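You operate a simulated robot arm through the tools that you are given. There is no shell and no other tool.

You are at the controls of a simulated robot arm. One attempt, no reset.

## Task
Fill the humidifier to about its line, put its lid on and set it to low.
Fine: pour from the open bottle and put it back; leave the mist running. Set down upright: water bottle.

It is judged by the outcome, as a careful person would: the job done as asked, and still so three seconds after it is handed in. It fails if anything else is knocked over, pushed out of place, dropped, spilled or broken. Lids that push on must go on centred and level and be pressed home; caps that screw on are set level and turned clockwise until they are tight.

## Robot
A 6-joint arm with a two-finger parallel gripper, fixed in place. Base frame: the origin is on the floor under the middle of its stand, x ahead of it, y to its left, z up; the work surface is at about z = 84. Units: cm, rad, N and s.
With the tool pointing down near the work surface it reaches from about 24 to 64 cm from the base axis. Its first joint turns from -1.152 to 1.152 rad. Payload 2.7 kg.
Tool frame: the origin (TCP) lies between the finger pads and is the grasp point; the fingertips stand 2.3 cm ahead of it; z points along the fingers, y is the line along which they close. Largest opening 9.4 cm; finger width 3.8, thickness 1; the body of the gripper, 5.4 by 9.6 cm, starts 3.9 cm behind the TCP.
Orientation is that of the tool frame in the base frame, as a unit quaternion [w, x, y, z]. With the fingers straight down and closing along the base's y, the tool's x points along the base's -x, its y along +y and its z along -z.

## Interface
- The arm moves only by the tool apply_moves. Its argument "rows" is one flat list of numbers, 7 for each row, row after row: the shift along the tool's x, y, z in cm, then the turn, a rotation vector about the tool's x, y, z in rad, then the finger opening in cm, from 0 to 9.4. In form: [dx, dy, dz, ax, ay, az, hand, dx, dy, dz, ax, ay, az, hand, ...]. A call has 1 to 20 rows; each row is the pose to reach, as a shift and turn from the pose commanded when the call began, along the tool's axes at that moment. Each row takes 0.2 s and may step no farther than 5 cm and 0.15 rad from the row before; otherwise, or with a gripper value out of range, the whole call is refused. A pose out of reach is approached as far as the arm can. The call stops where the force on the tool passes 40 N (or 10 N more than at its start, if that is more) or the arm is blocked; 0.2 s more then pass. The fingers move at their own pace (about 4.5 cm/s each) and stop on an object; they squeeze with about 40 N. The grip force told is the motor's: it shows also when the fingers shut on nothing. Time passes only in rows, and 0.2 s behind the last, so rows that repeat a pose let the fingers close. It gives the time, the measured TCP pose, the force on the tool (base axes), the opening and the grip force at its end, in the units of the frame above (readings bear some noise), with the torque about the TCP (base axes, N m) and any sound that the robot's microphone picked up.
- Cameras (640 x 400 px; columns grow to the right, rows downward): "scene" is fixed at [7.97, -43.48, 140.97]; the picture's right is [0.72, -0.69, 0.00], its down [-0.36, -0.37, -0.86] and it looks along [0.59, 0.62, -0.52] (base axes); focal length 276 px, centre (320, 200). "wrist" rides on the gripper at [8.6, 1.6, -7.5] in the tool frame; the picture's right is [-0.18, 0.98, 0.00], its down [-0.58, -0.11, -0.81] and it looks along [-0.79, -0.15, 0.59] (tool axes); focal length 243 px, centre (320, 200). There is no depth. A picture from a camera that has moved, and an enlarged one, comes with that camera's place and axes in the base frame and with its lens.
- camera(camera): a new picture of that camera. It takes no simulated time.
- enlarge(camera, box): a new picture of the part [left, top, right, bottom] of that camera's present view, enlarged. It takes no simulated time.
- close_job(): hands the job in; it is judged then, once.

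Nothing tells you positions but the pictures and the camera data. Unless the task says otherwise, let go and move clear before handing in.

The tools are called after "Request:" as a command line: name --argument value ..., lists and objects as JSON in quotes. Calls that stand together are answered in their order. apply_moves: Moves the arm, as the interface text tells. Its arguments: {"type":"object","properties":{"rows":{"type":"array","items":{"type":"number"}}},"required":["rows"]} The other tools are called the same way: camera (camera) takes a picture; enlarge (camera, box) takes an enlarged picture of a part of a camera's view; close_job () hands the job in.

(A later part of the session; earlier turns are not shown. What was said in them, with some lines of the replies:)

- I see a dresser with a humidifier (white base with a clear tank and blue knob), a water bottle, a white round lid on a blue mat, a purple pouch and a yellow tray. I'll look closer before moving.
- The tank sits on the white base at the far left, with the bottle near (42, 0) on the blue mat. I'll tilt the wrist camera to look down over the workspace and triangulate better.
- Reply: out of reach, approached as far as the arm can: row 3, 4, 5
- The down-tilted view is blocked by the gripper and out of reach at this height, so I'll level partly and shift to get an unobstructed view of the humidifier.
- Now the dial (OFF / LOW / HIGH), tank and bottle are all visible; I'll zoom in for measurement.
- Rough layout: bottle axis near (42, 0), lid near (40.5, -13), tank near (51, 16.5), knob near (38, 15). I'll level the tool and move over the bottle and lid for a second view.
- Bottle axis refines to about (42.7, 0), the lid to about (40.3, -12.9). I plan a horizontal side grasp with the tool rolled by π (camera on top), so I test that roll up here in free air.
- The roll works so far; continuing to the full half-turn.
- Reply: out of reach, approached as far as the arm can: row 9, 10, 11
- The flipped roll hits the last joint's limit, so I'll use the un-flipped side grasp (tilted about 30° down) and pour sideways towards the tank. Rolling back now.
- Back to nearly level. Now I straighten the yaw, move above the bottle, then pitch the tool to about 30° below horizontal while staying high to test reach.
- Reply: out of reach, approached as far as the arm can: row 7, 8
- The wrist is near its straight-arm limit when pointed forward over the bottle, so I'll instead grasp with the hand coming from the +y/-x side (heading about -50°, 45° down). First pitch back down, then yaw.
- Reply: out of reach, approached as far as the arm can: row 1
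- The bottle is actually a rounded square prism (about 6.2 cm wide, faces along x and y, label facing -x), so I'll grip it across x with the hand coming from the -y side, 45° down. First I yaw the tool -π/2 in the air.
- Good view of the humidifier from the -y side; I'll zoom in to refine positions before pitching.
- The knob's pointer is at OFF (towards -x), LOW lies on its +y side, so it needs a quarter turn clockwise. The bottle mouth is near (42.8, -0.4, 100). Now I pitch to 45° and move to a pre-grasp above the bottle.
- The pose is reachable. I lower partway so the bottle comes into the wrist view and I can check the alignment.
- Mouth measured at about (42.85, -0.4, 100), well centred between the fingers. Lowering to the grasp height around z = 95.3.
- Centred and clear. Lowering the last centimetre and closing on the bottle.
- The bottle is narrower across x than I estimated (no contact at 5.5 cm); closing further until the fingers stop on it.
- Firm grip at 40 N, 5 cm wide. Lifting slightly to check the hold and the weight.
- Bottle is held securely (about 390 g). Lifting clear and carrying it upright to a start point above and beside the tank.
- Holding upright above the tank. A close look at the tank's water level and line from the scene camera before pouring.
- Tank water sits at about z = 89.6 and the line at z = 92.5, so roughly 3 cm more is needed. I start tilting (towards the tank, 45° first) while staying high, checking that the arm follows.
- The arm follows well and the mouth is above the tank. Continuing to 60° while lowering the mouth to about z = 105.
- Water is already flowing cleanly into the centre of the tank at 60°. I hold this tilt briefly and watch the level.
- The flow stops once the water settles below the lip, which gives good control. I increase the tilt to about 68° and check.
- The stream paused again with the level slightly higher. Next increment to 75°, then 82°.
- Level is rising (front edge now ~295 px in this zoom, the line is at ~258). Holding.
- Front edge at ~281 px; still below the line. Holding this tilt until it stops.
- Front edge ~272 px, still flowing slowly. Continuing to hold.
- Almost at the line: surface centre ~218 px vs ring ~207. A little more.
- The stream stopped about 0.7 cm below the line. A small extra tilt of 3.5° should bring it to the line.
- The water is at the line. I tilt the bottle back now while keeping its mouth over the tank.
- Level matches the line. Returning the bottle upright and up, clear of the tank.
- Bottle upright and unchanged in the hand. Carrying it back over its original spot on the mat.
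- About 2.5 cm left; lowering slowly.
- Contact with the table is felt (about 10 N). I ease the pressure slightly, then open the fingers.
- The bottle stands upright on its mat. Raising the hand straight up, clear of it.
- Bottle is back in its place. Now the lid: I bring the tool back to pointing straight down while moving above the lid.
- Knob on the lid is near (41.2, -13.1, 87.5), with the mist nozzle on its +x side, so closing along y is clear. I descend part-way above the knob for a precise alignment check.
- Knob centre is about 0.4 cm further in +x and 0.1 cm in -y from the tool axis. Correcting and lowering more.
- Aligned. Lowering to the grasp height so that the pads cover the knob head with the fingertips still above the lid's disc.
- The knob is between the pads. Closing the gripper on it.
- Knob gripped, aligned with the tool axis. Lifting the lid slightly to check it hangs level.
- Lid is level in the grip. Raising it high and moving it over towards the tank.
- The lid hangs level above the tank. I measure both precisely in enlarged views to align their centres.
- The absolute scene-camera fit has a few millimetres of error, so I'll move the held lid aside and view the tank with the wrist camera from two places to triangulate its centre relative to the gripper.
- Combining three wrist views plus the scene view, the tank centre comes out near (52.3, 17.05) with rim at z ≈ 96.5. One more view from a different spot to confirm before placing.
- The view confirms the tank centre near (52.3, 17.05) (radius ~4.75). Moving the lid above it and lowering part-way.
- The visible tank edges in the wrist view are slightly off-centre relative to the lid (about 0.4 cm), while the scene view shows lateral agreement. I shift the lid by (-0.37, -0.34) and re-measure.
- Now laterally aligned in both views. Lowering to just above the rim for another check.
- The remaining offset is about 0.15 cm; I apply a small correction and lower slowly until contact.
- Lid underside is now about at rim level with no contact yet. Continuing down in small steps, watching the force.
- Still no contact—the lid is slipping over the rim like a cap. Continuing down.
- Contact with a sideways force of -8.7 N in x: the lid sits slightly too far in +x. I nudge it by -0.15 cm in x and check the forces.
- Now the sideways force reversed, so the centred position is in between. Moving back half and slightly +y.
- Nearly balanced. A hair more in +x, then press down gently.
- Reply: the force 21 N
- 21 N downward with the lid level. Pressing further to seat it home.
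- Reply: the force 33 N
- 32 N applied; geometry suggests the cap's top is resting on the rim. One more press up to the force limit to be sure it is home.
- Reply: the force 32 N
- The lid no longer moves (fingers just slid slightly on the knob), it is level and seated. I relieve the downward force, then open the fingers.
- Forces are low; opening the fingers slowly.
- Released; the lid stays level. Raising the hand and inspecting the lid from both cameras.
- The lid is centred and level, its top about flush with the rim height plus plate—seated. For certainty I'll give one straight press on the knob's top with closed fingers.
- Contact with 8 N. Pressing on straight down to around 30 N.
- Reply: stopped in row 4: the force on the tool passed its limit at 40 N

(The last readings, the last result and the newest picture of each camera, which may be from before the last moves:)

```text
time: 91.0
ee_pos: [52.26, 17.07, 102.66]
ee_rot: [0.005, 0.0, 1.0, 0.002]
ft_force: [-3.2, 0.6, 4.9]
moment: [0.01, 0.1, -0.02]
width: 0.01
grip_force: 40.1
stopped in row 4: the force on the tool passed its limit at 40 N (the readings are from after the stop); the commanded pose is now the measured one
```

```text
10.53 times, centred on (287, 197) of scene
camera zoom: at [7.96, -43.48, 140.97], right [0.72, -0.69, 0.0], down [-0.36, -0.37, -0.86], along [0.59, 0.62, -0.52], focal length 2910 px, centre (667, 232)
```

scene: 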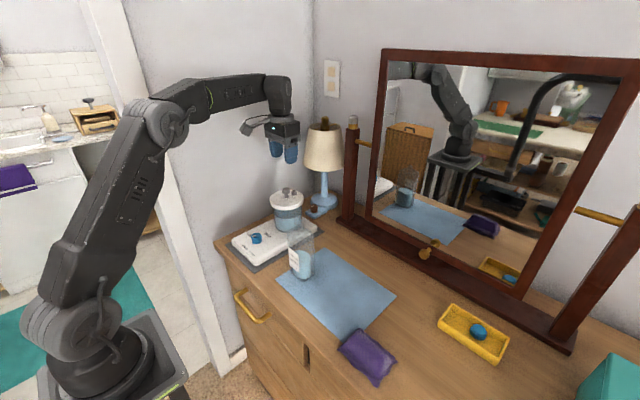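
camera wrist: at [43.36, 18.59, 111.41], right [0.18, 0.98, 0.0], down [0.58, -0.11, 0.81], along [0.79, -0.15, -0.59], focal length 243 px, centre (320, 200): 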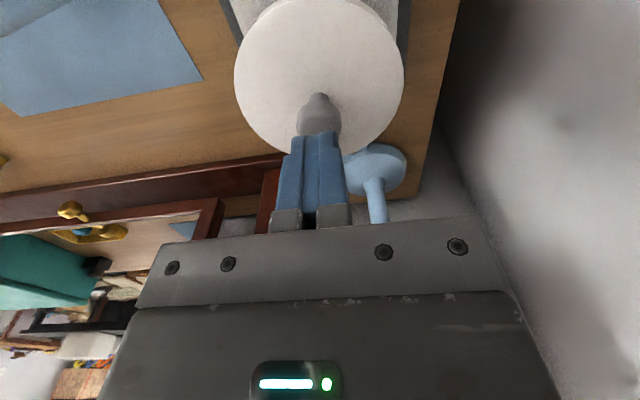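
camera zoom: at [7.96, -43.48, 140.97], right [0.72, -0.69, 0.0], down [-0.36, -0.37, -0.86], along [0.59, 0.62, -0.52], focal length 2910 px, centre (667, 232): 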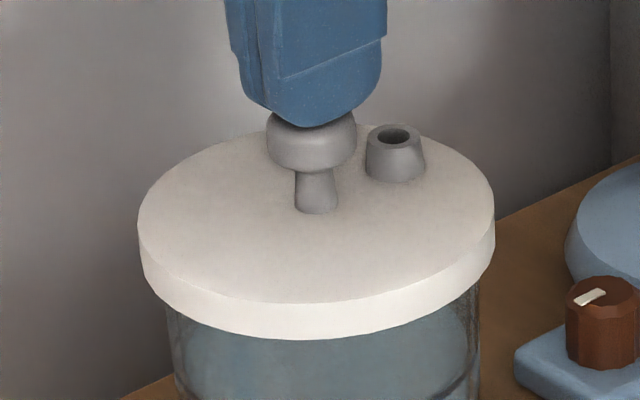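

The lid took 40 N without moving, so it is home. Now the dial: raising, then moving above the blue knob.

Request:
apply_moves --rows '[0, 0, -1, 0, 0, 0, 0.0, 0, 0, -4, 0, 0, 0, 2.0, 0, 0, -8, 0, 0, 0, 5.0, 3, 0, -9, 0, 0, 0, 5.0, 7, 0, -9, 0, 0, 0, 5.0, 11, 0, -9, 0, 0, 0, 5.0, 13, -0.5, -9, 0, 0, 0, 5.0, 13, -0.5, -9, 0, 0, 0, 5.0]'

Request:
camera --camera "wrist"

Request:
enlarge --camera "scene" --box '[226, 215, 290, 255]'

```text
time: 92.8
ee_pos: [39.02, 16.52, 111.26]
ee_rot: [0.003, 0.0, 1.0, 0.001]
ft_force: [-0.9, -0.9, 0.3]
moment: [0.03, 0.04, 0.01]
width: 4.99
grip_force: 0.1
```

```text
taken
camera wrist: at [30.27, 18.01, 118.64], right [0.18, 0.98, 0.0], down [0.58, -0.11, 0.81], along [0.8, -0.15, -0.59], focal length 243 px, centre (320, 200)
```

wrist: 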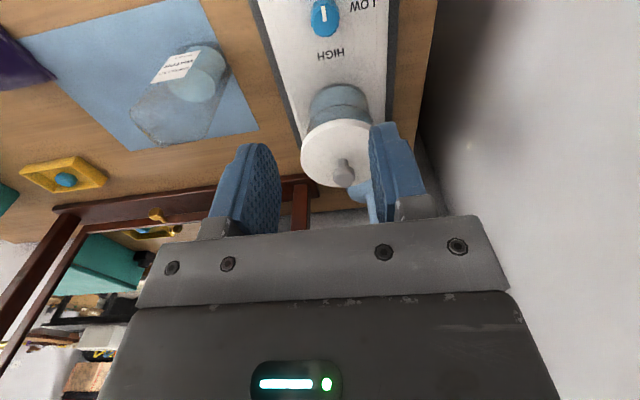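

```text
10.00 times, centred on (258, 235) of scene
camera zoom: at [7.97, -43.48, 140.97], right [0.72, -0.69, 0.0], down [-0.36, -0.37, -0.86], along [0.59, 0.62, -0.52], focal length 2764 px, centre (940, -150)
```

zoom: 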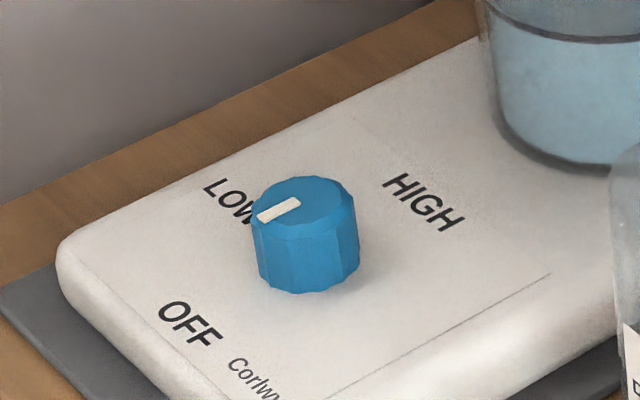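

Request:
enlarge --camera "wrist" --box '[276, 0, 372, 60]'

```text
6.67 times, centred on (324, 30) of wrist
camera zoom: at [30.27, 18.01, 118.64], right [0.18, 0.98, 0.0], down [0.58, -0.11, 0.81], along [0.8, -0.15, -0.59], focal length 1618 px, centre (293, 1333)
```

zoom: 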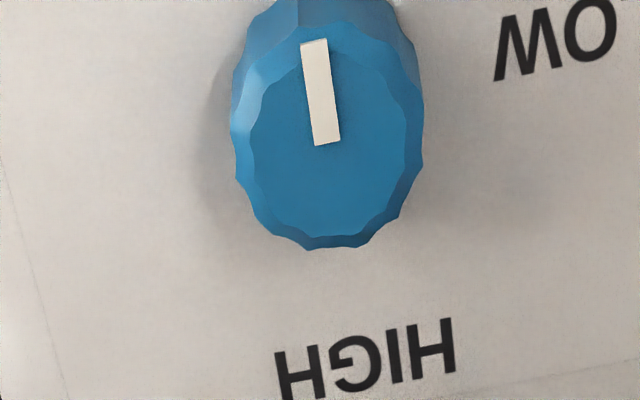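

Knob top at about (39.6, 16.85, 88.4), pointer at OFF. I pre-rotate the tool by -π/2 so that turning clockwise a quarter ends with the camera clear of everything.

Request:
apply_moves --rows '[-0.1, 0.03, 0, 0, 0, -0.143, 5.0, -0.2, 0.1, 0, 0, 0, -0.286, 5.0, -0.4, 0.2, 0, 0, 0, -0.428, 5.0, -0.6, 0.3, 0, 0, 0, -0.571, 5.0, -0.6, 0.3, 0, 0, 0, -0.714, 5.0, -0.6, 0.3, 0, 0, 0, -0.857, 5.0, -0.6, 0.3, 0, 0, 0, -1.0, 5.0, -0.6, 0.3, 0, 0, 0, -1.142, 5.0, -0.6, 0.3, 0, 0, 0, -1.285, 5.0, -0.6, 0.3, 0, 0, 0, -1.428, 5.0, -0.6, 0.3, 0, 0, 0, -1.5708, 5.0, -0.6, 0.3, 4, 0, 0, -1.5708, 5.0, -0.6, 0.3, 8, 0, 0, -1.5708, 5.0, -0.6, 0.3, 10, 0, 0, -1.5708, 5.0, -0.6, 0.3, 10, 0, 0, -1.5708, 5.0]'

Request:
camera --camera "wrist"

Request:
enlarge --camera "wrist" --box '[272, 30, 368, 110]'

```text
time: 96.0
ee_pos: [39.85, 16.58, 101.53]
ee_rot: [0.004, -0.707, 0.707, -0.001]
ft_force: [-0.6, 0.4, 0.1]
moment: [-0.01, 0.01, 0.03]
width: 4.99
grip_force: 0.0
```

```text
taken
camera wrist: at [38.17, 7.91, 108.9], right [-0.98, 0.18, -0.01], down [0.1, 0.58, 0.81], along [0.15, 0.79, -0.59], focal length 243 px, centre (320, 200)
```

wrist: 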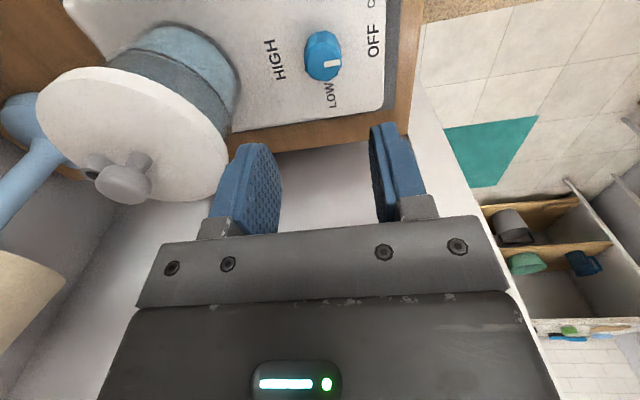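

```text
5.00 times, centred on (320, 70) of wrist
camera zoom: at [38.17, 7.91, 108.9], right [-0.98, 0.18, -0.01], down [0.1, 0.58, 0.81], along [0.15, 0.79, -0.59], focal length 1213 px, centre (320, 850)
```

zoom: 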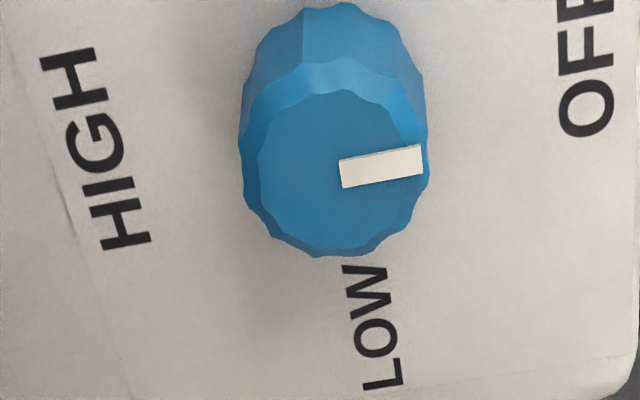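

Request:
apply_moves --rows '[-0.25, 0.08, 3, 0, 0, 0, 5.0, -0.5, 0.15, 6.5, 0, 0, 0, 5.0, -0.5, 0.15, 7.5, 0, 0, 0, 5.0, -0.5, 0.15, 7.5, 0, 0, 0, 5.0]'

Request:
enlarge --camera "wrist" --box '[260, 70, 380, 150]'

Request:
enlarge --camera "scene" --box '[210, 190, 306, 250]'

```text
time: 97.0
ee_pos: [39.88, 17.28, 94.0]
ee_rot: [0.004, -0.707, 0.707, -0.001]
ft_force: [-1.0, 0.3, 0.0]
moment: [0.02, 0.0, -0.01]
width: 4.98
grip_force: 0.1
```

```text
5.00 times, centred on (320, 110) of wrist
camera zoom: at [38.08, 8.6, 101.3], right [-0.98, 0.18, -0.01], down [0.1, 0.58, 0.81], along [0.15, 0.79, -0.59], focal length 1213 px, centre (320, 650)
```

zoom: 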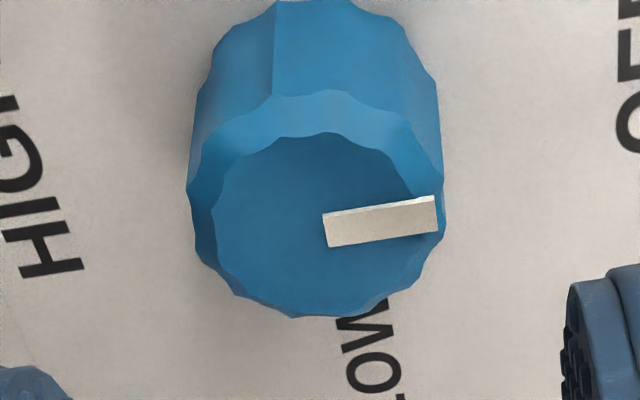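

```text
6.67 times, centred on (258, 220) of scene
camera zoom: at [7.97, -43.48, 140.97], right [0.72, -0.69, 0.0], down [-0.36, -0.37, -0.86], along [0.59, 0.62, -0.52], focal length 1843 px, centre (733, 67)
```

zoom: 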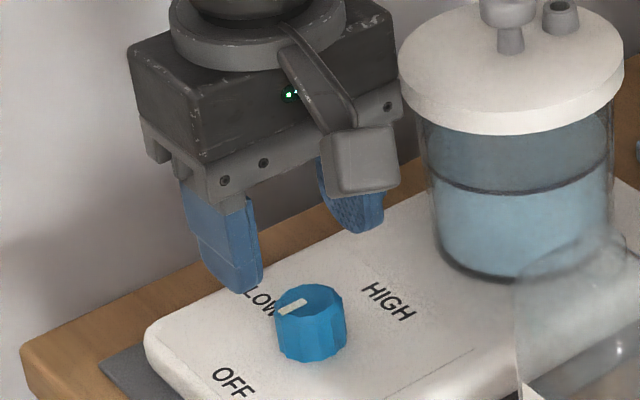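

Request:
apply_moves --rows '[0, 0, 1.0, 0, 0, 0, 5.0, 0, 0, 2.0, 0, 0, 0, 5.0, 0, 0, 2.0, 0, 0, 0, 5.0]'

Request:
camera --camera "wrist"

Request:
enlarge --camera "wrist" --box '[260, 90, 380, 170]'

Request:
enlarge --camera "scene" --box '[226, 210, 290, 250]'

```text
time: 97.8
ee_pos: [39.87, 17.31, 91.85]
ee_rot: [0.003, -0.707, 0.707, -0.001]
ft_force: [0.2, 0.4, -0.5]
moment: [0.03, 0.01, -0.03]
width: 5.0
grip_force: 0.0
```

```text
taken
camera wrist: at [38.05, 8.58, 99.22], right [-0.98, 0.18, -0.01], down [0.1, 0.58, 0.81], along [0.15, 0.79, -0.59], focal length 243 px, centre (320, 200)
```

wrist: 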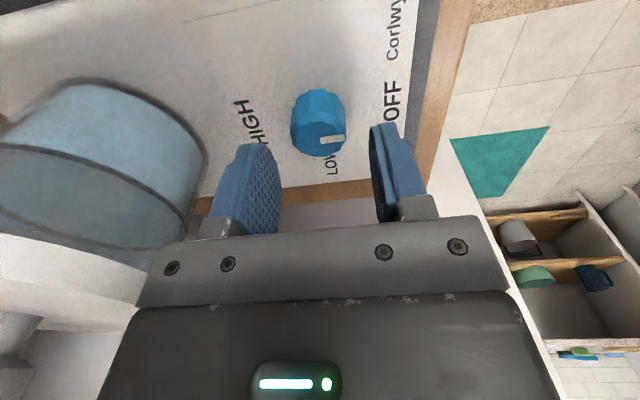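

```text
5.00 times, centred on (320, 130) of wrist
camera zoom: at [38.05, 8.58, 99.22], right [-0.98, 0.18, -0.01], down [0.1, 0.58, 0.81], along [0.15, 0.79, -0.59], focal length 1213 px, centre (320, 550)
```

zoom: 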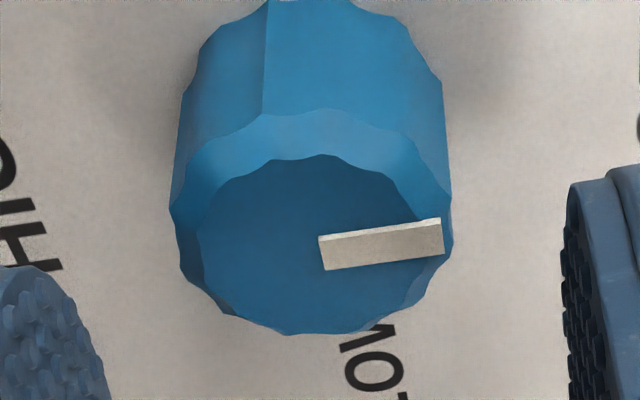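

```text
10.00 times, centred on (258, 230) of scene
camera zoom: at [7.97, -43.48, 140.97], right [0.72, -0.69, 0.0], down [-0.36, -0.37, -0.86], along [0.59, 0.62, -0.52], focal length 2764 px, centre (940, -100)
```

zoom: 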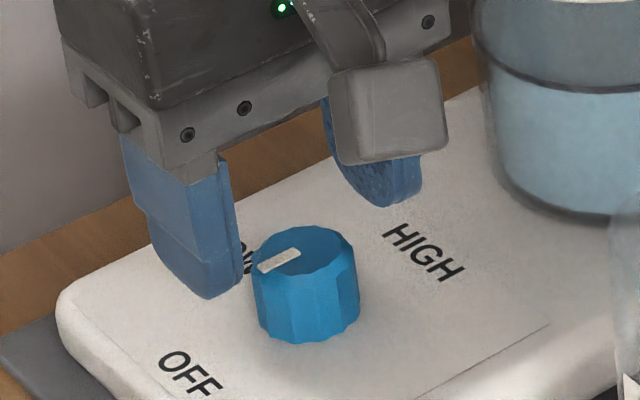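

Request:
apply_moves --rows '[0.2, 0, 0.6, 0, 0, 0, 5.0, 0.2, 0, 1.2, 0, 0, 0, 5.0, 0.2, 0, 1.8, 0, 0, 0, 5.0, 0.2, 0, 2.2, 0, 0, 0, 5.0, 0.2, 0, 2.2, 0, 0, 0, 5.0]'

Request:
enlarge --camera "wrist" --box '[260, 110, 380, 190]'

Request:
enlarge --camera "scene" --box '[226, 210, 290, 250]'

```text
time: 99.0
ee_pos: [39.64, 17.2, 89.63]
ee_rot: [0.003, -0.707, 0.707, -0.002]
ft_force: [0.6, -0.3, 0.7]
moment: [0.01, 0.01, 0.0]
width: 5.01
grip_force: 0.0
```

```text
5.00 times, centred on (320, 150) of wrist
camera zoom: at [38.01, 8.41, 97.09], right [-0.98, 0.18, -0.01], down [0.1, 0.58, 0.81], along [0.15, 0.79, -0.59], focal length 1213 px, centre (320, 450)
```

zoom: 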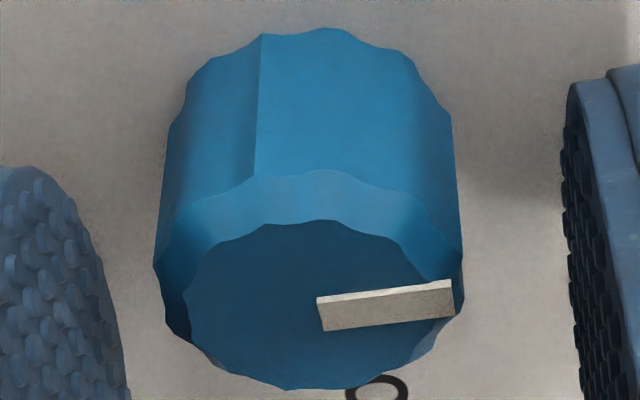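

```text
10.00 times, centred on (258, 230) of scene
camera zoom: at [7.97, -43.48, 140.97], right [0.72, -0.69, 0.0], down [-0.36, -0.37, -0.86], along [0.59, 0.62, -0.52], focal length 2764 px, centre (940, -100)
```

zoom: 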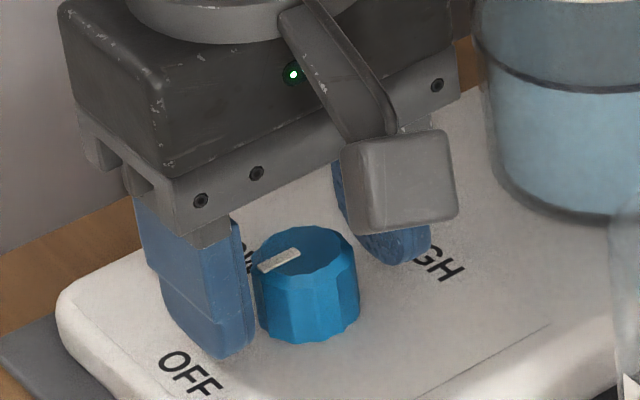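

Triangulating the four descending views: knob top at z ≈ 89.25, y ≈ 16.7. I shift -0.33 cm in y to centre on it, then close.

Request:
apply_moves --rows '[0.15, 0, 0, 0, 0, 0, 5.0, 0.33, 0, 0, 0, 0, 0, 5.0, 0.33, 0, 0, 0, 0, 0, 5.0]'

Request:
apply_moves --rows '[0, 0, 0, 0, 0, 0, 4.2, 0, 0, 0, 0, 0, 0, 3.6, 0, 0, 0, 0, 0, 0, 3.2, 0, 0, 0, 0, 0, 0, 2.5, 0, 0, 0, 0, 0, 0, 2.0, 0, 0, 0, 0, 0, 0, 2.0]'

Request:
enlarge --camera "wrist" --box '[240, 90, 400, 210]'

Request:
enlarge --camera "scene" --box '[226, 210, 290, 250]'

```text
time: 99.8
ee_pos: [39.7, 16.79, 89.78]
ee_rot: [0.004, -0.707, 0.707, -0.001]
ft_force: [0.7, 0.3, 0.3]
moment: [-0.01, 0.02, 0.01]
width: 5.01
grip_force: 0.0
```

```text
time: 101.2
ee_pos: [39.86, 16.91, 89.7]
ee_rot: [0.004, -0.706, 0.708, -0.002]
ft_force: [11.9, -1.2, -3.3]
moment: [0.07, 0.21, -0.04]
width: 3.14
grip_force: 44.8
```

```text
3.33 times, centred on (320, 150) of wrist
camera zoom: at [38.07, 8.11, 97.11], right [-0.98, 0.18, -0.01], down [0.1, 0.58, 0.81], along [0.15, 0.79, -0.59], focal length 809 px, centre (320, 367)
```

zoom: 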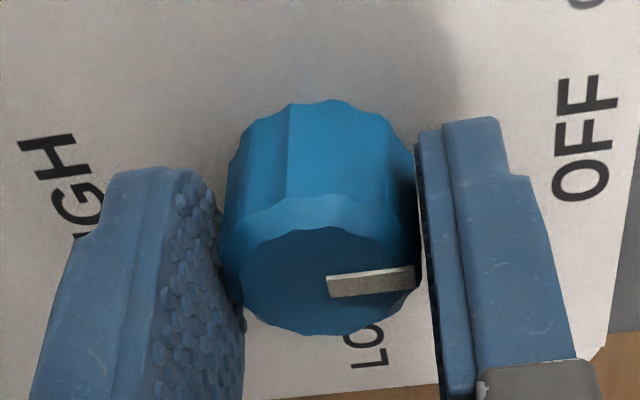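

```text
10.00 times, centred on (258, 230) of scene
camera zoom: at [8.01, -43.48, 140.97], right [0.72, -0.69, 0.0], down [-0.36, -0.37, -0.86], along [0.59, 0.62, -0.52], focal length 2764 px, centre (940, -100)
```

zoom: 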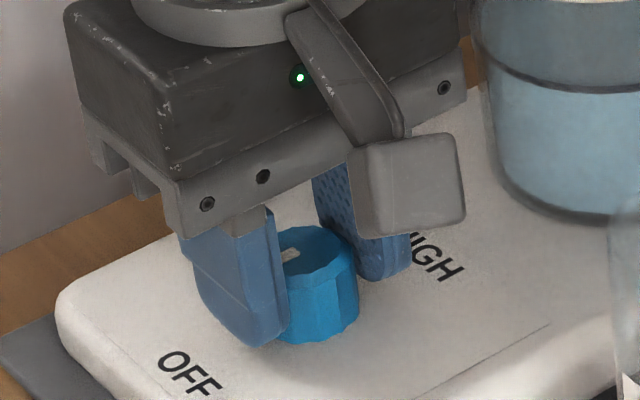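

Gripped at 3.14 cm, with a sideways reaction of +12 N in x. I shift slightly +x to relieve it before turning.

Request:
apply_moves --rows '[0, -0.1, 0, 0, 0, 0, 2.0, 0, -0.16, 0, 0, 0, 0, 2.0, 0, -0.16, 0, 0, 0, 0, 2.0]'

```text
time: 102.0
ee_pos: [39.72, 16.92, 89.79]
ee_rot: [0.003, -0.707, 0.708, -0.002]
ft_force: [-1.1, 1.1, 2.4]
moment: [0.79, 0.86, -0.02]
width: 3.14
grip_force: 44.4
```

Balanced. Turning clockwise in small steps, watching torque and pointer.

Request:
apply_moves --rows '[0, 0, 0, 0, 0, 0.1, 2.0, 0, 0, 0, 0, 0, 0.2, 2.0, 0, 0, 0, 0, 0, 0.3, 2.0, 0, 0, 0, 0, 0, 0.4, 2.0]'

Request:
enlarge --camera "wrist" --box '[240, 90, 400, 210]'

Request:
enlarge --camera "scene" --box '[226, 210, 290, 250]'

```text
time: 103.0
ee_pos: [39.76, 16.92, 89.84]
ee_rot: [0.002, -0.552, 0.834, -0.001]
ft_force: [-18.7, 6.7, 12.4]
moment: [-0.48, 1.04, 0.04]
width: 3.12
grip_force: 45.2
```

```text
3.33 times, centred on (320, 150) of wrist
camera zoom: at [34.82, 9.46, 97.14], right [-0.83, 0.55, 0.0], down [0.32, 0.49, 0.81], along [0.45, 0.67, -0.59], focal length 809 px, centre (320, 367)
```

zoom: 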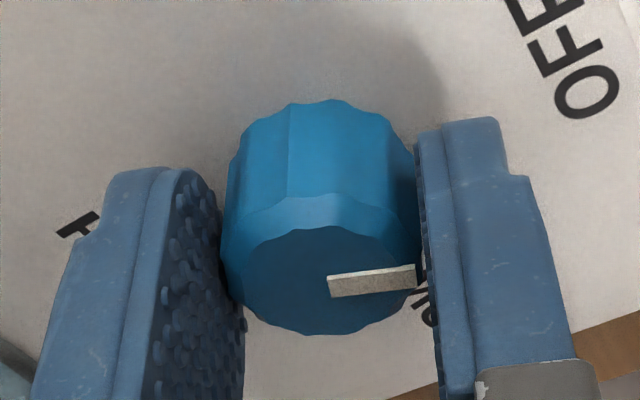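

```text
10.00 times, centred on (258, 230) of scene
camera zoom: at [7.91, -43.47, 140.98], right [0.72, -0.69, 0.0], down [-0.36, -0.37, -0.86], along [0.59, 0.62, -0.52], focal length 2764 px, centre (940, -100)
```

zoom: 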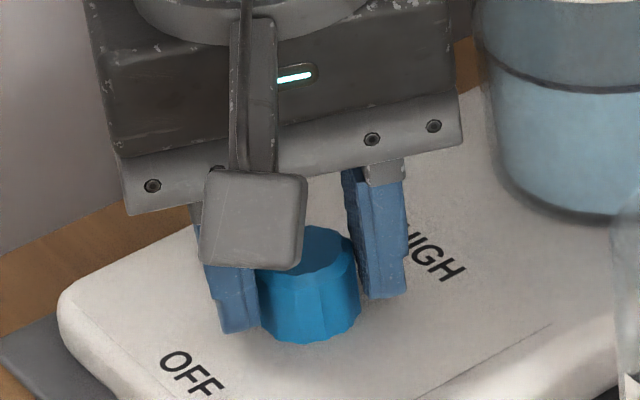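

The knob turns with the gripper, but a side load built up from slight eccentricity. I relieve it before continuing.

Request:
apply_moves --rows '[0, 0.12, -0.05, 0, 0, 0, 2.0, 0, 0.24, -0.1, 0, 0, 0, 2.0, 0, 0.24, -0.1, 0, 0, 0, 2.0]'

```text
time: 103.8
ee_pos: [39.8, 16.85, 89.75]
ee_rot: [0.005, -0.553, 0.833, 0.0]
ft_force: [5.7, -2.0, -14.3]
moment: [-0.36, 0.59, -0.04]
width: 3.13
grip_force: 45.2
```

Request:
apply_moves --rows '[0, -0.06, 0.06, 0, 0, 0, 2.0, 0, -0.06, 0.06, 0, 0, 0, 2.0]'

```text
time: 104.4
ee_pos: [39.77, 16.96, 89.78]
ee_rot: [0.003, -0.552, 0.834, -0.001]
ft_force: [-1.6, -7.2, -10.4]
moment: [1.03, 0.03, 0.01]
width: 3.11
grip_force: 45.2
```

Request:
apply_moves --rows '[0.06, -0.03, 0.08, 0, 0, 0, 2.0, 0.06, -0.03, 0.08, 0, 0, 0, 2.0]'

```text
time: 105.0
ee_pos: [39.85, 16.86, 89.78]
ee_rot: [0.004, -0.553, 0.833, -0.001]
ft_force: [-5.6, 1.4, 5.1]
moment: [-0.88, 1.22, -0.03]
width: 3.12
grip_force: 44.9
```

Forces are modest. The pattern shows the knob axis sits about 0.6 cm to the far side of the TCP, so I now turn about the knob's own axis by adding the matching translation.

Request:
apply_moves --rows '[0, 0.09, 0, 0, 0, 0.1, 2.0, -0.012, 0.16, 0, 0, 0, 0.2, 2.0, -0.028, 0.22, 0, 0, 0, 0.3, 2.0, -0.049, 0.28, 0, 0, 0, 0.4, 2.0]'

Request:
enlarge --camera "wrist" --box '[240, 90, 400, 210]'

Request:
enlarge --camera "scene" --box '[226, 210, 290, 250]'

```text
time: 106.0
ee_pos: [39.67, 17.04, 89.74]
ee_rot: [0.005, -0.375, 0.927, -0.001]
ft_force: [18.6, -17.7, 7.7]
moment: [-0.64, 0.36, -0.01]
width: 3.14
grip_force: 44.8
```

```text
3.33 times, centred on (320, 150) of wrist
camera zoom: at [32.22, 11.95, 97.06], right [-0.55, 0.83, 0.0], down [0.48, 0.32, 0.81], along [0.68, 0.45, -0.58], focal length 809 px, centre (320, 367)
```

zoom: 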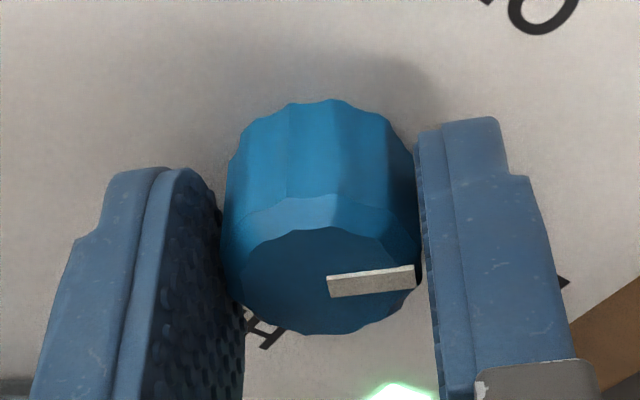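

```text
10.00 times, centred on (258, 230) of scene
camera zoom: at [8.01, -43.53, 140.95], right [0.72, -0.69, 0.0], down [-0.36, -0.37, -0.86], along [0.59, 0.62, -0.52], focal length 2764 px, centre (940, -100)
```

zoom: 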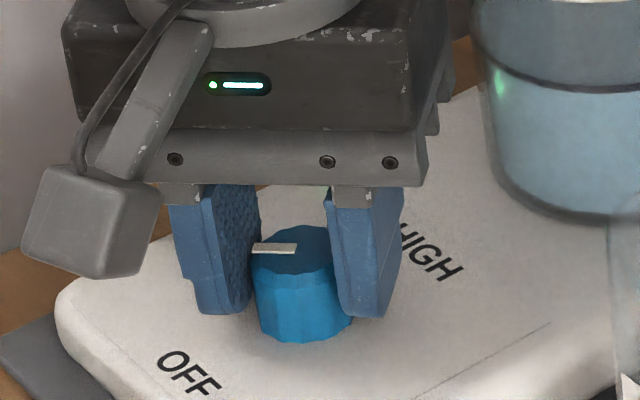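

The side force is now in the opposite direction, so the extra translation was not needed; relieving it again.

Request:
apply_moves --rows '[0, -0.12, -0.04, 0, 0, 0, 2.0, 0, -0.24, -0.04, 0, 0, 0, 2.0, 0, -0.24, -0.04, 0, 0, 0, 2.0]'

```text
time: 106.8
ee_pos: [39.67, 16.98, 89.78]
ee_rot: [0.006, -0.376, 0.927, 0.0]
ft_force: [18.0, -7.8, 1.0]
moment: [0.84, -0.84, -0.01]
width: 3.12
grip_force: 45.3
```

Request:
apply_moves --rows '[-0.05, -0.15, 0, 0, 0, 0, 2.0, -0.1, -0.3, 0, 0, 0, 0, 2.0, -0.1, -0.3, 0, 0, 0, 0, 2.0]'

```text
time: 107.6
ee_pos: [39.65, 16.95, 89.76]
ee_rot: [0.002, -0.376, 0.927, 0.001]
ft_force: [-17.3, 22.7, 11.1]
moment: [0.97, -0.47, 0.01]
width: 3.12
grip_force: 44.8
```

Request:
apply_moves --rows '[0.05, 0.15, 0, 0, 0, 0, 2.0, 0.05, 0.15, -0.03, 0, 0, 0, 2.0, 0.05, 0.15, -0.03, 0, 0, 0, 2.0]'

Request:
enlarge --camera "scene" --box '[210, 190, 306, 250]'

```text
time: 108.4
ee_pos: [39.73, 16.97, 89.8]
ee_rot: [0.004, -0.377, 0.926, 0.0]
ft_force: [-13.7, 25.0, 11.5]
moment: [0.22, 1.17, 0.05]
width: 3.11
grip_force: 44.7
```

```text
6.67 times, centred on (258, 220) of scene
camera zoom: at [7.93, -43.42, 140.99], right [0.72, -0.69, 0.0], down [-0.36, -0.37, -0.86], along [0.59, 0.62, -0.52], focal length 1843 px, centre (733, 67)
```

zoom: 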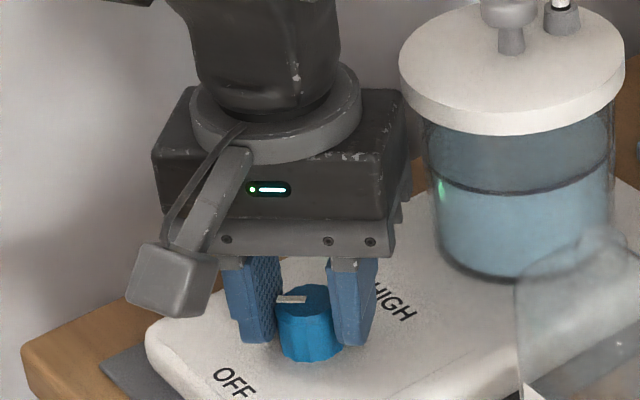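

I hold still a moment to let things settle and re-read the forces.

Request:
apply_moves --rows '[0, 0, 0, 0, 0, 0, 2.0, 0, 0, 0, 0, 0, 0, 2.0, 0, 0, 0, 0, 0, 0, 2.0]'

Request:
apply_moves --rows '[0, 0, 0, 0, 0, 0, 2.0]'

Request:
apply_moves --rows '[0, 0, 0, 0, 0, 0, 2.0]'

```text
time: 109.2
ee_pos: [39.74, 16.9, 89.93]
ee_rot: [0.003, -0.376, 0.926, 0.0]
ft_force: [-16.1, 23.9, 10.2]
moment: [0.49, 0.81, 0.07]
width: 3.12
grip_force: 44.9
```

```text
time: 109.6
ee_pos: [39.66, 16.95, 89.73]
ee_rot: [0.004, -0.376, 0.927, 0.0]
ft_force: [-17.4, 22.6, 9.9]
moment: [0.6, 0.67, 0.05]
width: 3.1
grip_force: 45.3
```

```text
time: 110.0
ee_pos: [39.73, 16.89, 89.75]
ee_rot: [0.004, -0.376, 0.927, 0.0]
ft_force: [-18.0, 22.5, 9.9]
moment: [0.7, 0.63, 0.04]
width: 3.09
grip_force: 45.2
```

The side load is steady; cleaner to open, let the arm relax, re-centre on the knob and grip again.

Request:
apply_moves --rows '[0, 0, 0, 0, 0, 0, 3.4, 0, 0, 0, 0, 0, 0, 4.2, 0, 0, 0, 0, 0, 0, 5.0, 0, 0, 0, 0, 0, 0, 5.0]'

Request:
enlarge --camera "wrist" --box '[240, 90, 400, 210]'

Request:
enlarge --camera "scene" --box '[226, 210, 290, 250]'

Request:
enlarge --camera "scene" --box '[240, 150, 336, 240]'

```text
time: 111.0
ee_pos: [39.85, 16.7, 89.77]
ee_rot: [0.004, -0.376, 0.927, 0.0]
ft_force: [0.5, 0.2, 0.8]
moment: [0.02, -0.03, 0.02]
width: 5.0
grip_force: 0.1
```

```text
3.33 times, centred on (320, 150) of wrist
camera zoom: at [32.4, 11.77, 97.1], right [-0.55, 0.83, 0.0], down [0.49, 0.33, 0.81], along [0.68, 0.45, -0.59], focal length 809 px, centre (320, 367)
```

zoom: 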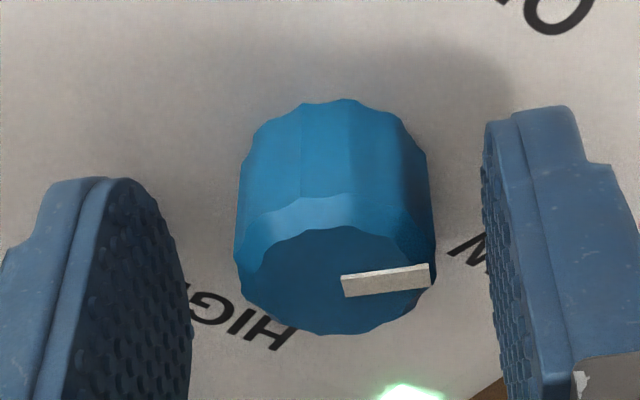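

```text
10.00 times, centred on (258, 230) of scene
camera zoom: at [7.97, -43.48, 140.97], right [0.72, -0.69, 0.0], down [-0.36, -0.37, -0.86], along [0.59, 0.62, -0.52], focal length 2764 px, centre (940, -100)
```

zoom: 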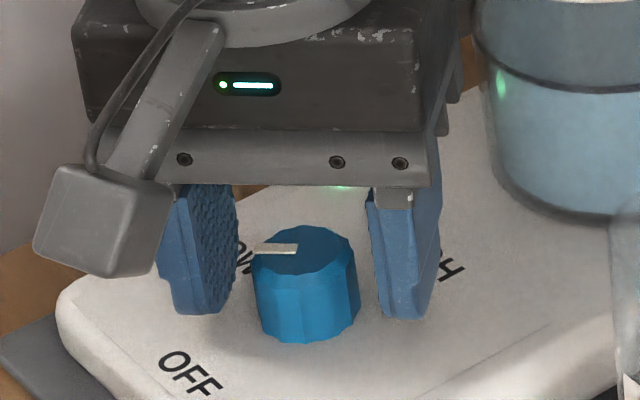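

```text
4.44 times, centred on (288, 195) of scene
camera zoom: at [7.97, -43.48, 140.97], right [0.72, -0.69, 0.0], down [-0.36, -0.37, -0.86], along [0.59, 0.62, -0.52], focal length 1228 px, centre (462, 222)
```

zoom: 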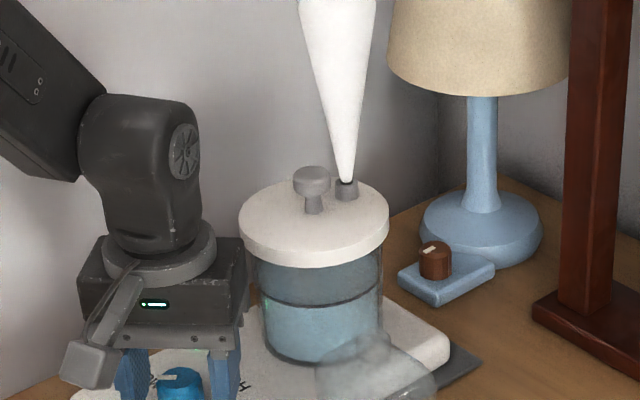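

Mist is now running; the pointer is about halfway between OFF and LOW, so it needs roughly another 45°. I re-centre (+0.27 cm across the fingers) and grip again.

Request:
apply_moves --rows '[0, 0.14, 0, 0, 0, 0, 5.0, 0, 0.27, 0, 0, 0, 0, 4.4, 0, 0.27, 0, 0, 0, 0, 3.6, 0, 0.27, 0, 0, 0, 0, 3.2, 0, 0.27, 0, 0, 0, 0, 2.5, 0, 0.27, 0, 0, 0, 0, 2.0, 0, 0.27, 0, 0, 0, 0, 2.0]'

```text
time: 112.6
ee_pos: [39.7, 16.92, 89.77]
ee_rot: [0.004, -0.376, 0.927, -0.001]
ft_force: [3.6, -4.1, -0.6]
moment: [0.3, 0.22, -0.03]
width: 3.13
grip_force: 45.4
```

Well balanced now. Turning on in small steps.

Request:
apply_moves --rows '[0, -0.03, 0, 0, 0, 0.1, 2.0, 0, -0.03, 0, 0, 0, 0.2, 2.0, 0, -0.03, 0, 0, 0, 0.2, 2.0]'

```text
time: 113.4
ee_pos: [39.7, 16.92, 89.88]
ee_rot: [0.003, -0.281, 0.96, 0.0]
ft_force: [10.7, -4.9, -0.4]
moment: [-0.51, 1.03, -0.03]
width: 3.14
grip_force: 44.5
```

Request:
apply_moves --rows '[-0.05, -0.1, 0, 0, 0, 0.0, 2.0, -0.05, -0.1, 0, 0, 0, 0.1, 2.0, -0.05, -0.1, 0, 0, 0, 0.2, 2.0, -0.05, -0.1, 0, 0, 0, 0.2, 2.0]'

Request:
enlarge --camera "wrist" --box '[240, 90, 400, 210]'

Request:
enlarge --camera "scene" --box '[226, 210, 290, 250]'

```text
time: 114.4
ee_pos: [39.52, 17.01, 89.7]
ee_rot: [0.003, -0.185, 0.983, 0.001]
ft_force: [-10.6, 2.7, 6.8]
moment: [0.03, -0.75, 0.04]
width: 3.11
grip_force: 45.1
```

```text
3.33 times, centred on (320, 150) of wrist
camera zoom: at [30.93, 15.23, 97.12], right [-0.18, 0.98, 0.0], down [0.58, 0.11, 0.81], along [0.8, 0.15, -0.59], focal length 809 px, centre (320, 367)
```

zoom: 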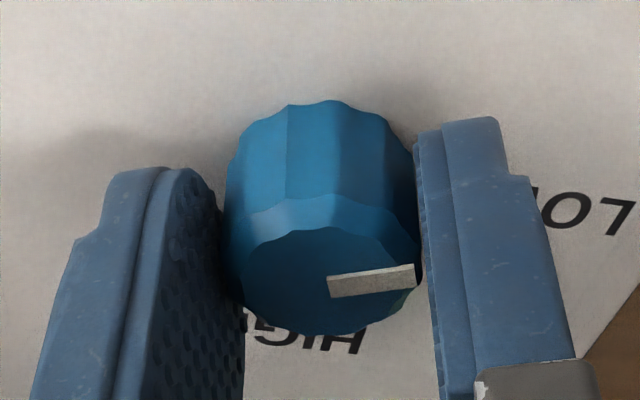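

```text
10.00 times, centred on (258, 230) of scene
camera zoom: at [7.93, -43.48, 140.97], right [0.72, -0.69, 0.0], down [-0.36, -0.37, -0.86], along [0.59, 0.62, -0.52], focal length 2764 px, centre (940, -100)
```

zoom: 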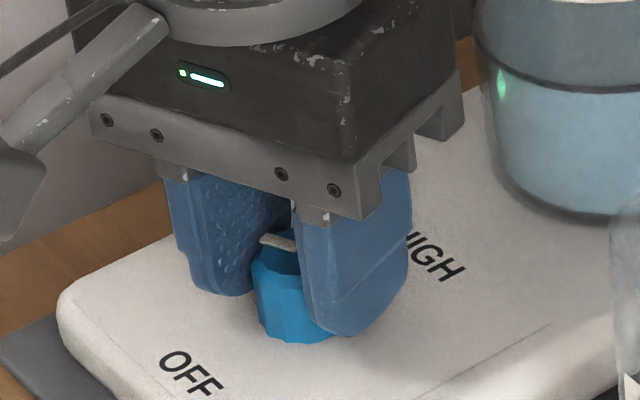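

The wrist view shows about 22° remaining to the LOW label. Relieving the slight side load and finishing the quarter turn.

Request:
apply_moves --rows '[0.08, 0.05, -0.04, 0, 0, 0.0, 2.0, 0.08, 0.05, -0.04, 0, 0, 0.1, 2.0, 0.08, 0.05, -0.04, 0, 0, 0.2, 2.0, 0.08, 0.05, -0.04, 0, 0, 0.2, 2.0]'

```text
time: 115.4
ee_pos: [39.68, 16.96, 89.84]
ee_rot: [0.004, -0.084, 0.996, 0.0]
ft_force: [1.3, 12.3, -18.6]
moment: [-0.03, -1.22, 0.02]
width: 3.11
grip_force: 45.2
```

Request:
apply_moves --rows '[-0.02, 0.09, 0.1, 0, 0, 0.0, 2.0, -0.02, 0.09, 0.1, 0, 0, 0.09, 2.0, -0.02, 0.09, 0.1, 0, 0, 0.17, 2.0, -0.02, 0.09, 0.1, 0, 0, 0.17, 2.0]'

Request:
enlarge --camera "wrist" --box '[240, 90, 400, 210]'

```text
time: 116.4
ee_pos: [39.59, 17.03, 89.72]
ee_rot: [0.003, 0.0, 1.0, 0.001]
ft_force: [-3.6, 2.3, 9.0]
moment: [-0.53, 0.01, -0.01]
width: 3.12
grip_force: 44.9
```

```text
3.33 times, centred on (320, 150) of wrist
camera zoom: at [30.91, 18.52, 97.11], right [0.18, 0.98, 0.0], down [0.58, -0.11, 0.81], along [0.8, -0.15, -0.59], focal length 809 px, centre (320, 367)
```

zoom: 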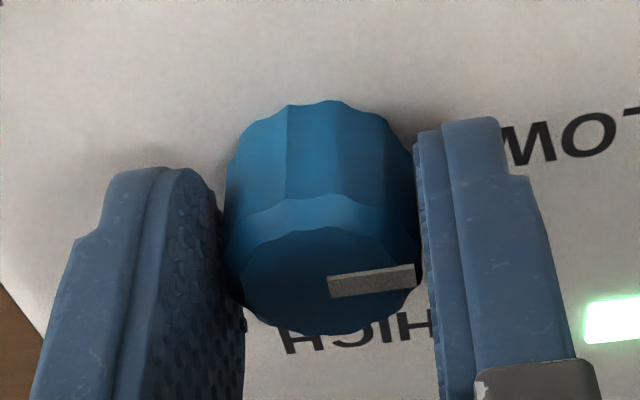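

The pointer now lines up with LOW and the green light is on. Releasing the knob.

Request:
apply_moves --rows '[0, 0, 0, 0, 0, 0, 3.4, 0, 0, 0, 0, 0, 0, 4.2, 0, 0, 0, 0, 0, 0, 5.0, 0, 0, 0, 0, 0, 0, 5.0]'

Request:
apply_moves --rows '[0, 0, -1, 0, 0, 0, 5.0, 0, 0, -4, 0, 0, 0, 5.0, 0, 0, -8, 0, 0, 0, 5.0, 0, 0, -12, 0, 0, 0, 5.0, 0, 0, -16, 0, 0, 0, 5.0, 0, 0, -19, 0, 0, 0, 5.0, 0, 0, -19, 0, 0, 0, 5.0]'

Request:
camera --camera "wrist"

Request:
camera --camera "scene"

Request:
enlarge --camera "scene" --box '[226, 200, 306, 255]'

```text
time: 117.4
ee_pos: [39.68, 17.06, 89.59]
ee_rot: [0.003, -0.001, 1.0, 0.002]
ft_force: [-1.0, 0.2, 0.1]
moment: [0.01, 0.0, -0.07]
width: 5.01
grip_force: 0.0
```

```text
time: 119.0
ee_pos: [39.18, 16.98, 108.96]
ee_rot: [0.004, -0.001, 1.0, 0.001]
ft_force: [-0.5, -0.2, 0.0]
moment: [0.0, -0.03, 0.02]
width: 5.02
grip_force: 0.1
```

```text
taken
camera wrist: at [30.56, 18.47, 116.25], right [0.18, 0.98, 0.0], down [0.58, -0.11, 0.81], along [0.8, -0.15, -0.59], focal length 243 px, centre (320, 200)
```

wrist: 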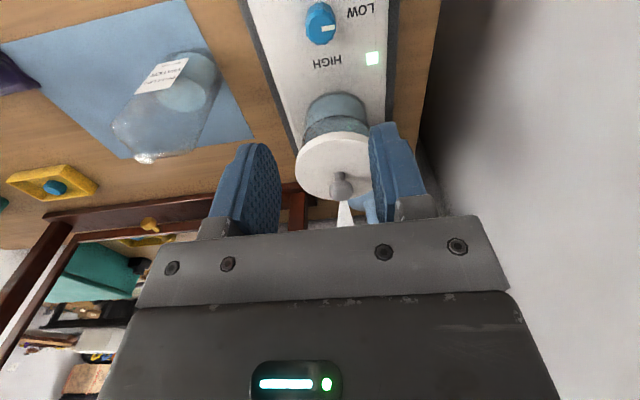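

```text
taken
```

scene: 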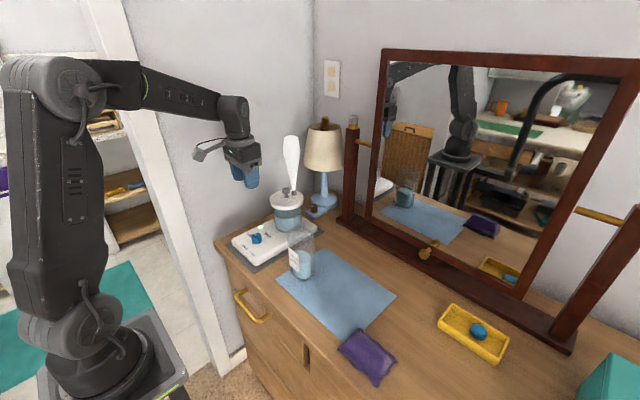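

```text
7.27 times, centred on (266, 228) of scene
camera zoom: at [7.97, -43.48, 140.97], right [0.72, -0.69, 0.0], down [-0.36, -0.37, -0.86], along [0.59, 0.62, -0.52], focal length 2010 px, centre (713, 0)
```

zoom: 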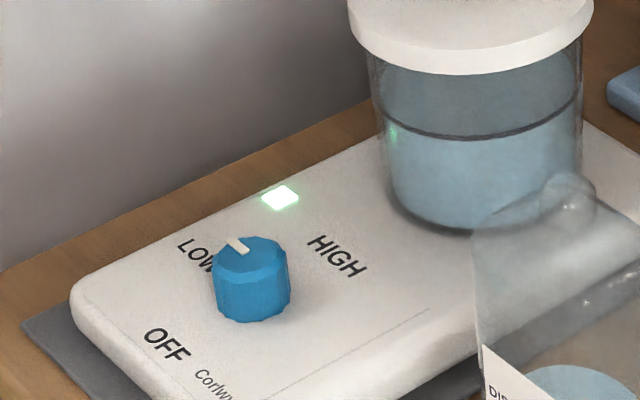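

The light is on, mist is running and the pointer is at LOW. Final close checks of the dial, lid, water level and bottle.

Request:
enlarge --camera "wrist" --box '[276, 0, 404, 80]'

Request:
enlarge --camera "scene" --box '[255, 180, 319, 240]'

Request:
enlarge --camera "scene" --box '[262, 210, 358, 290]'

```text
5.00 times, centred on (340, 40) of wrist
camera zoom: at [30.56, 18.47, 116.25], right [0.18, 0.98, 0.0], down [0.58, -0.11, 0.81], along [0.8, -0.15, -0.59], focal length 1213 px, centre (220, 1000)
```

zoom: 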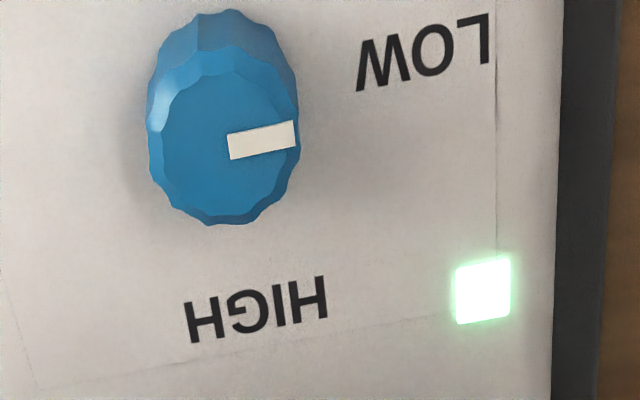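

```text
6.67 times, centred on (287, 210) of scene
camera zoom: at [7.97, -43.48, 140.97], right [0.72, -0.69, 0.0], down [-0.36, -0.37, -0.86], along [0.59, 0.62, -0.52], focal length 1843 px, centre (540, 133)
```

zoom: 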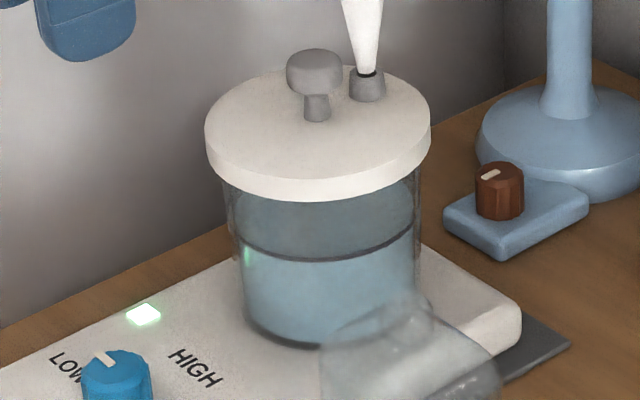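

```text
5.00 times, centred on (310, 250) of scene
camera zoom: at [7.97, -43.48, 140.97], right [0.72, -0.69, 0.0], down [-0.36, -0.37, -0.86], along [0.59, 0.62, -0.52], focal length 1382 px, centre (370, -50)
```

zoom: 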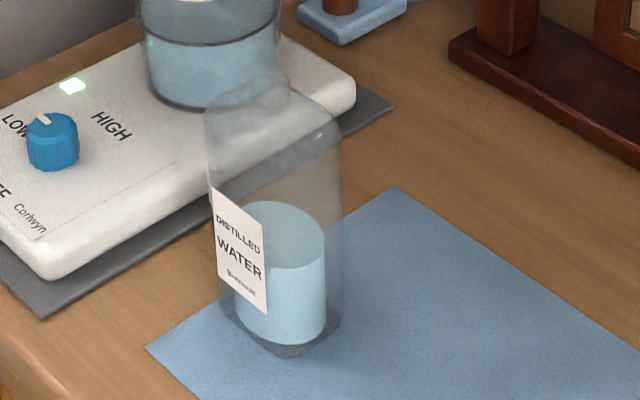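

I've poured the tank up to about its line and put the bottle back upright on its mat. The lid is centred, level and pressed home, with mist coming from its nozzle. The dial points at LOW with the light on, and the hand is clear. Handing in.

Request:
close_job

```text
The job is handed in.
```

I finished the humidifier job and handed it in.

- **Water:** I poured until the level reached the line, checking with the scene camera; I saw no spills. The bottle is back upright in its original spot on the mat.
- **Lid:** It's centred and level on the tank. I pressed straight down on its knob to the 40 N limit and it didn't move, so I take it as fully home.
- **Setting:** The dial points at LOW, the green light is on, and mist is coming out of the nozzle.

While turning the dial, a side load of up to about 29 N built up. I let go, re-centred and gripped again, and the humidifier base didn't appear to shift. Nothing else looked moved in the final pictures, and the hand was clear before I handed in.
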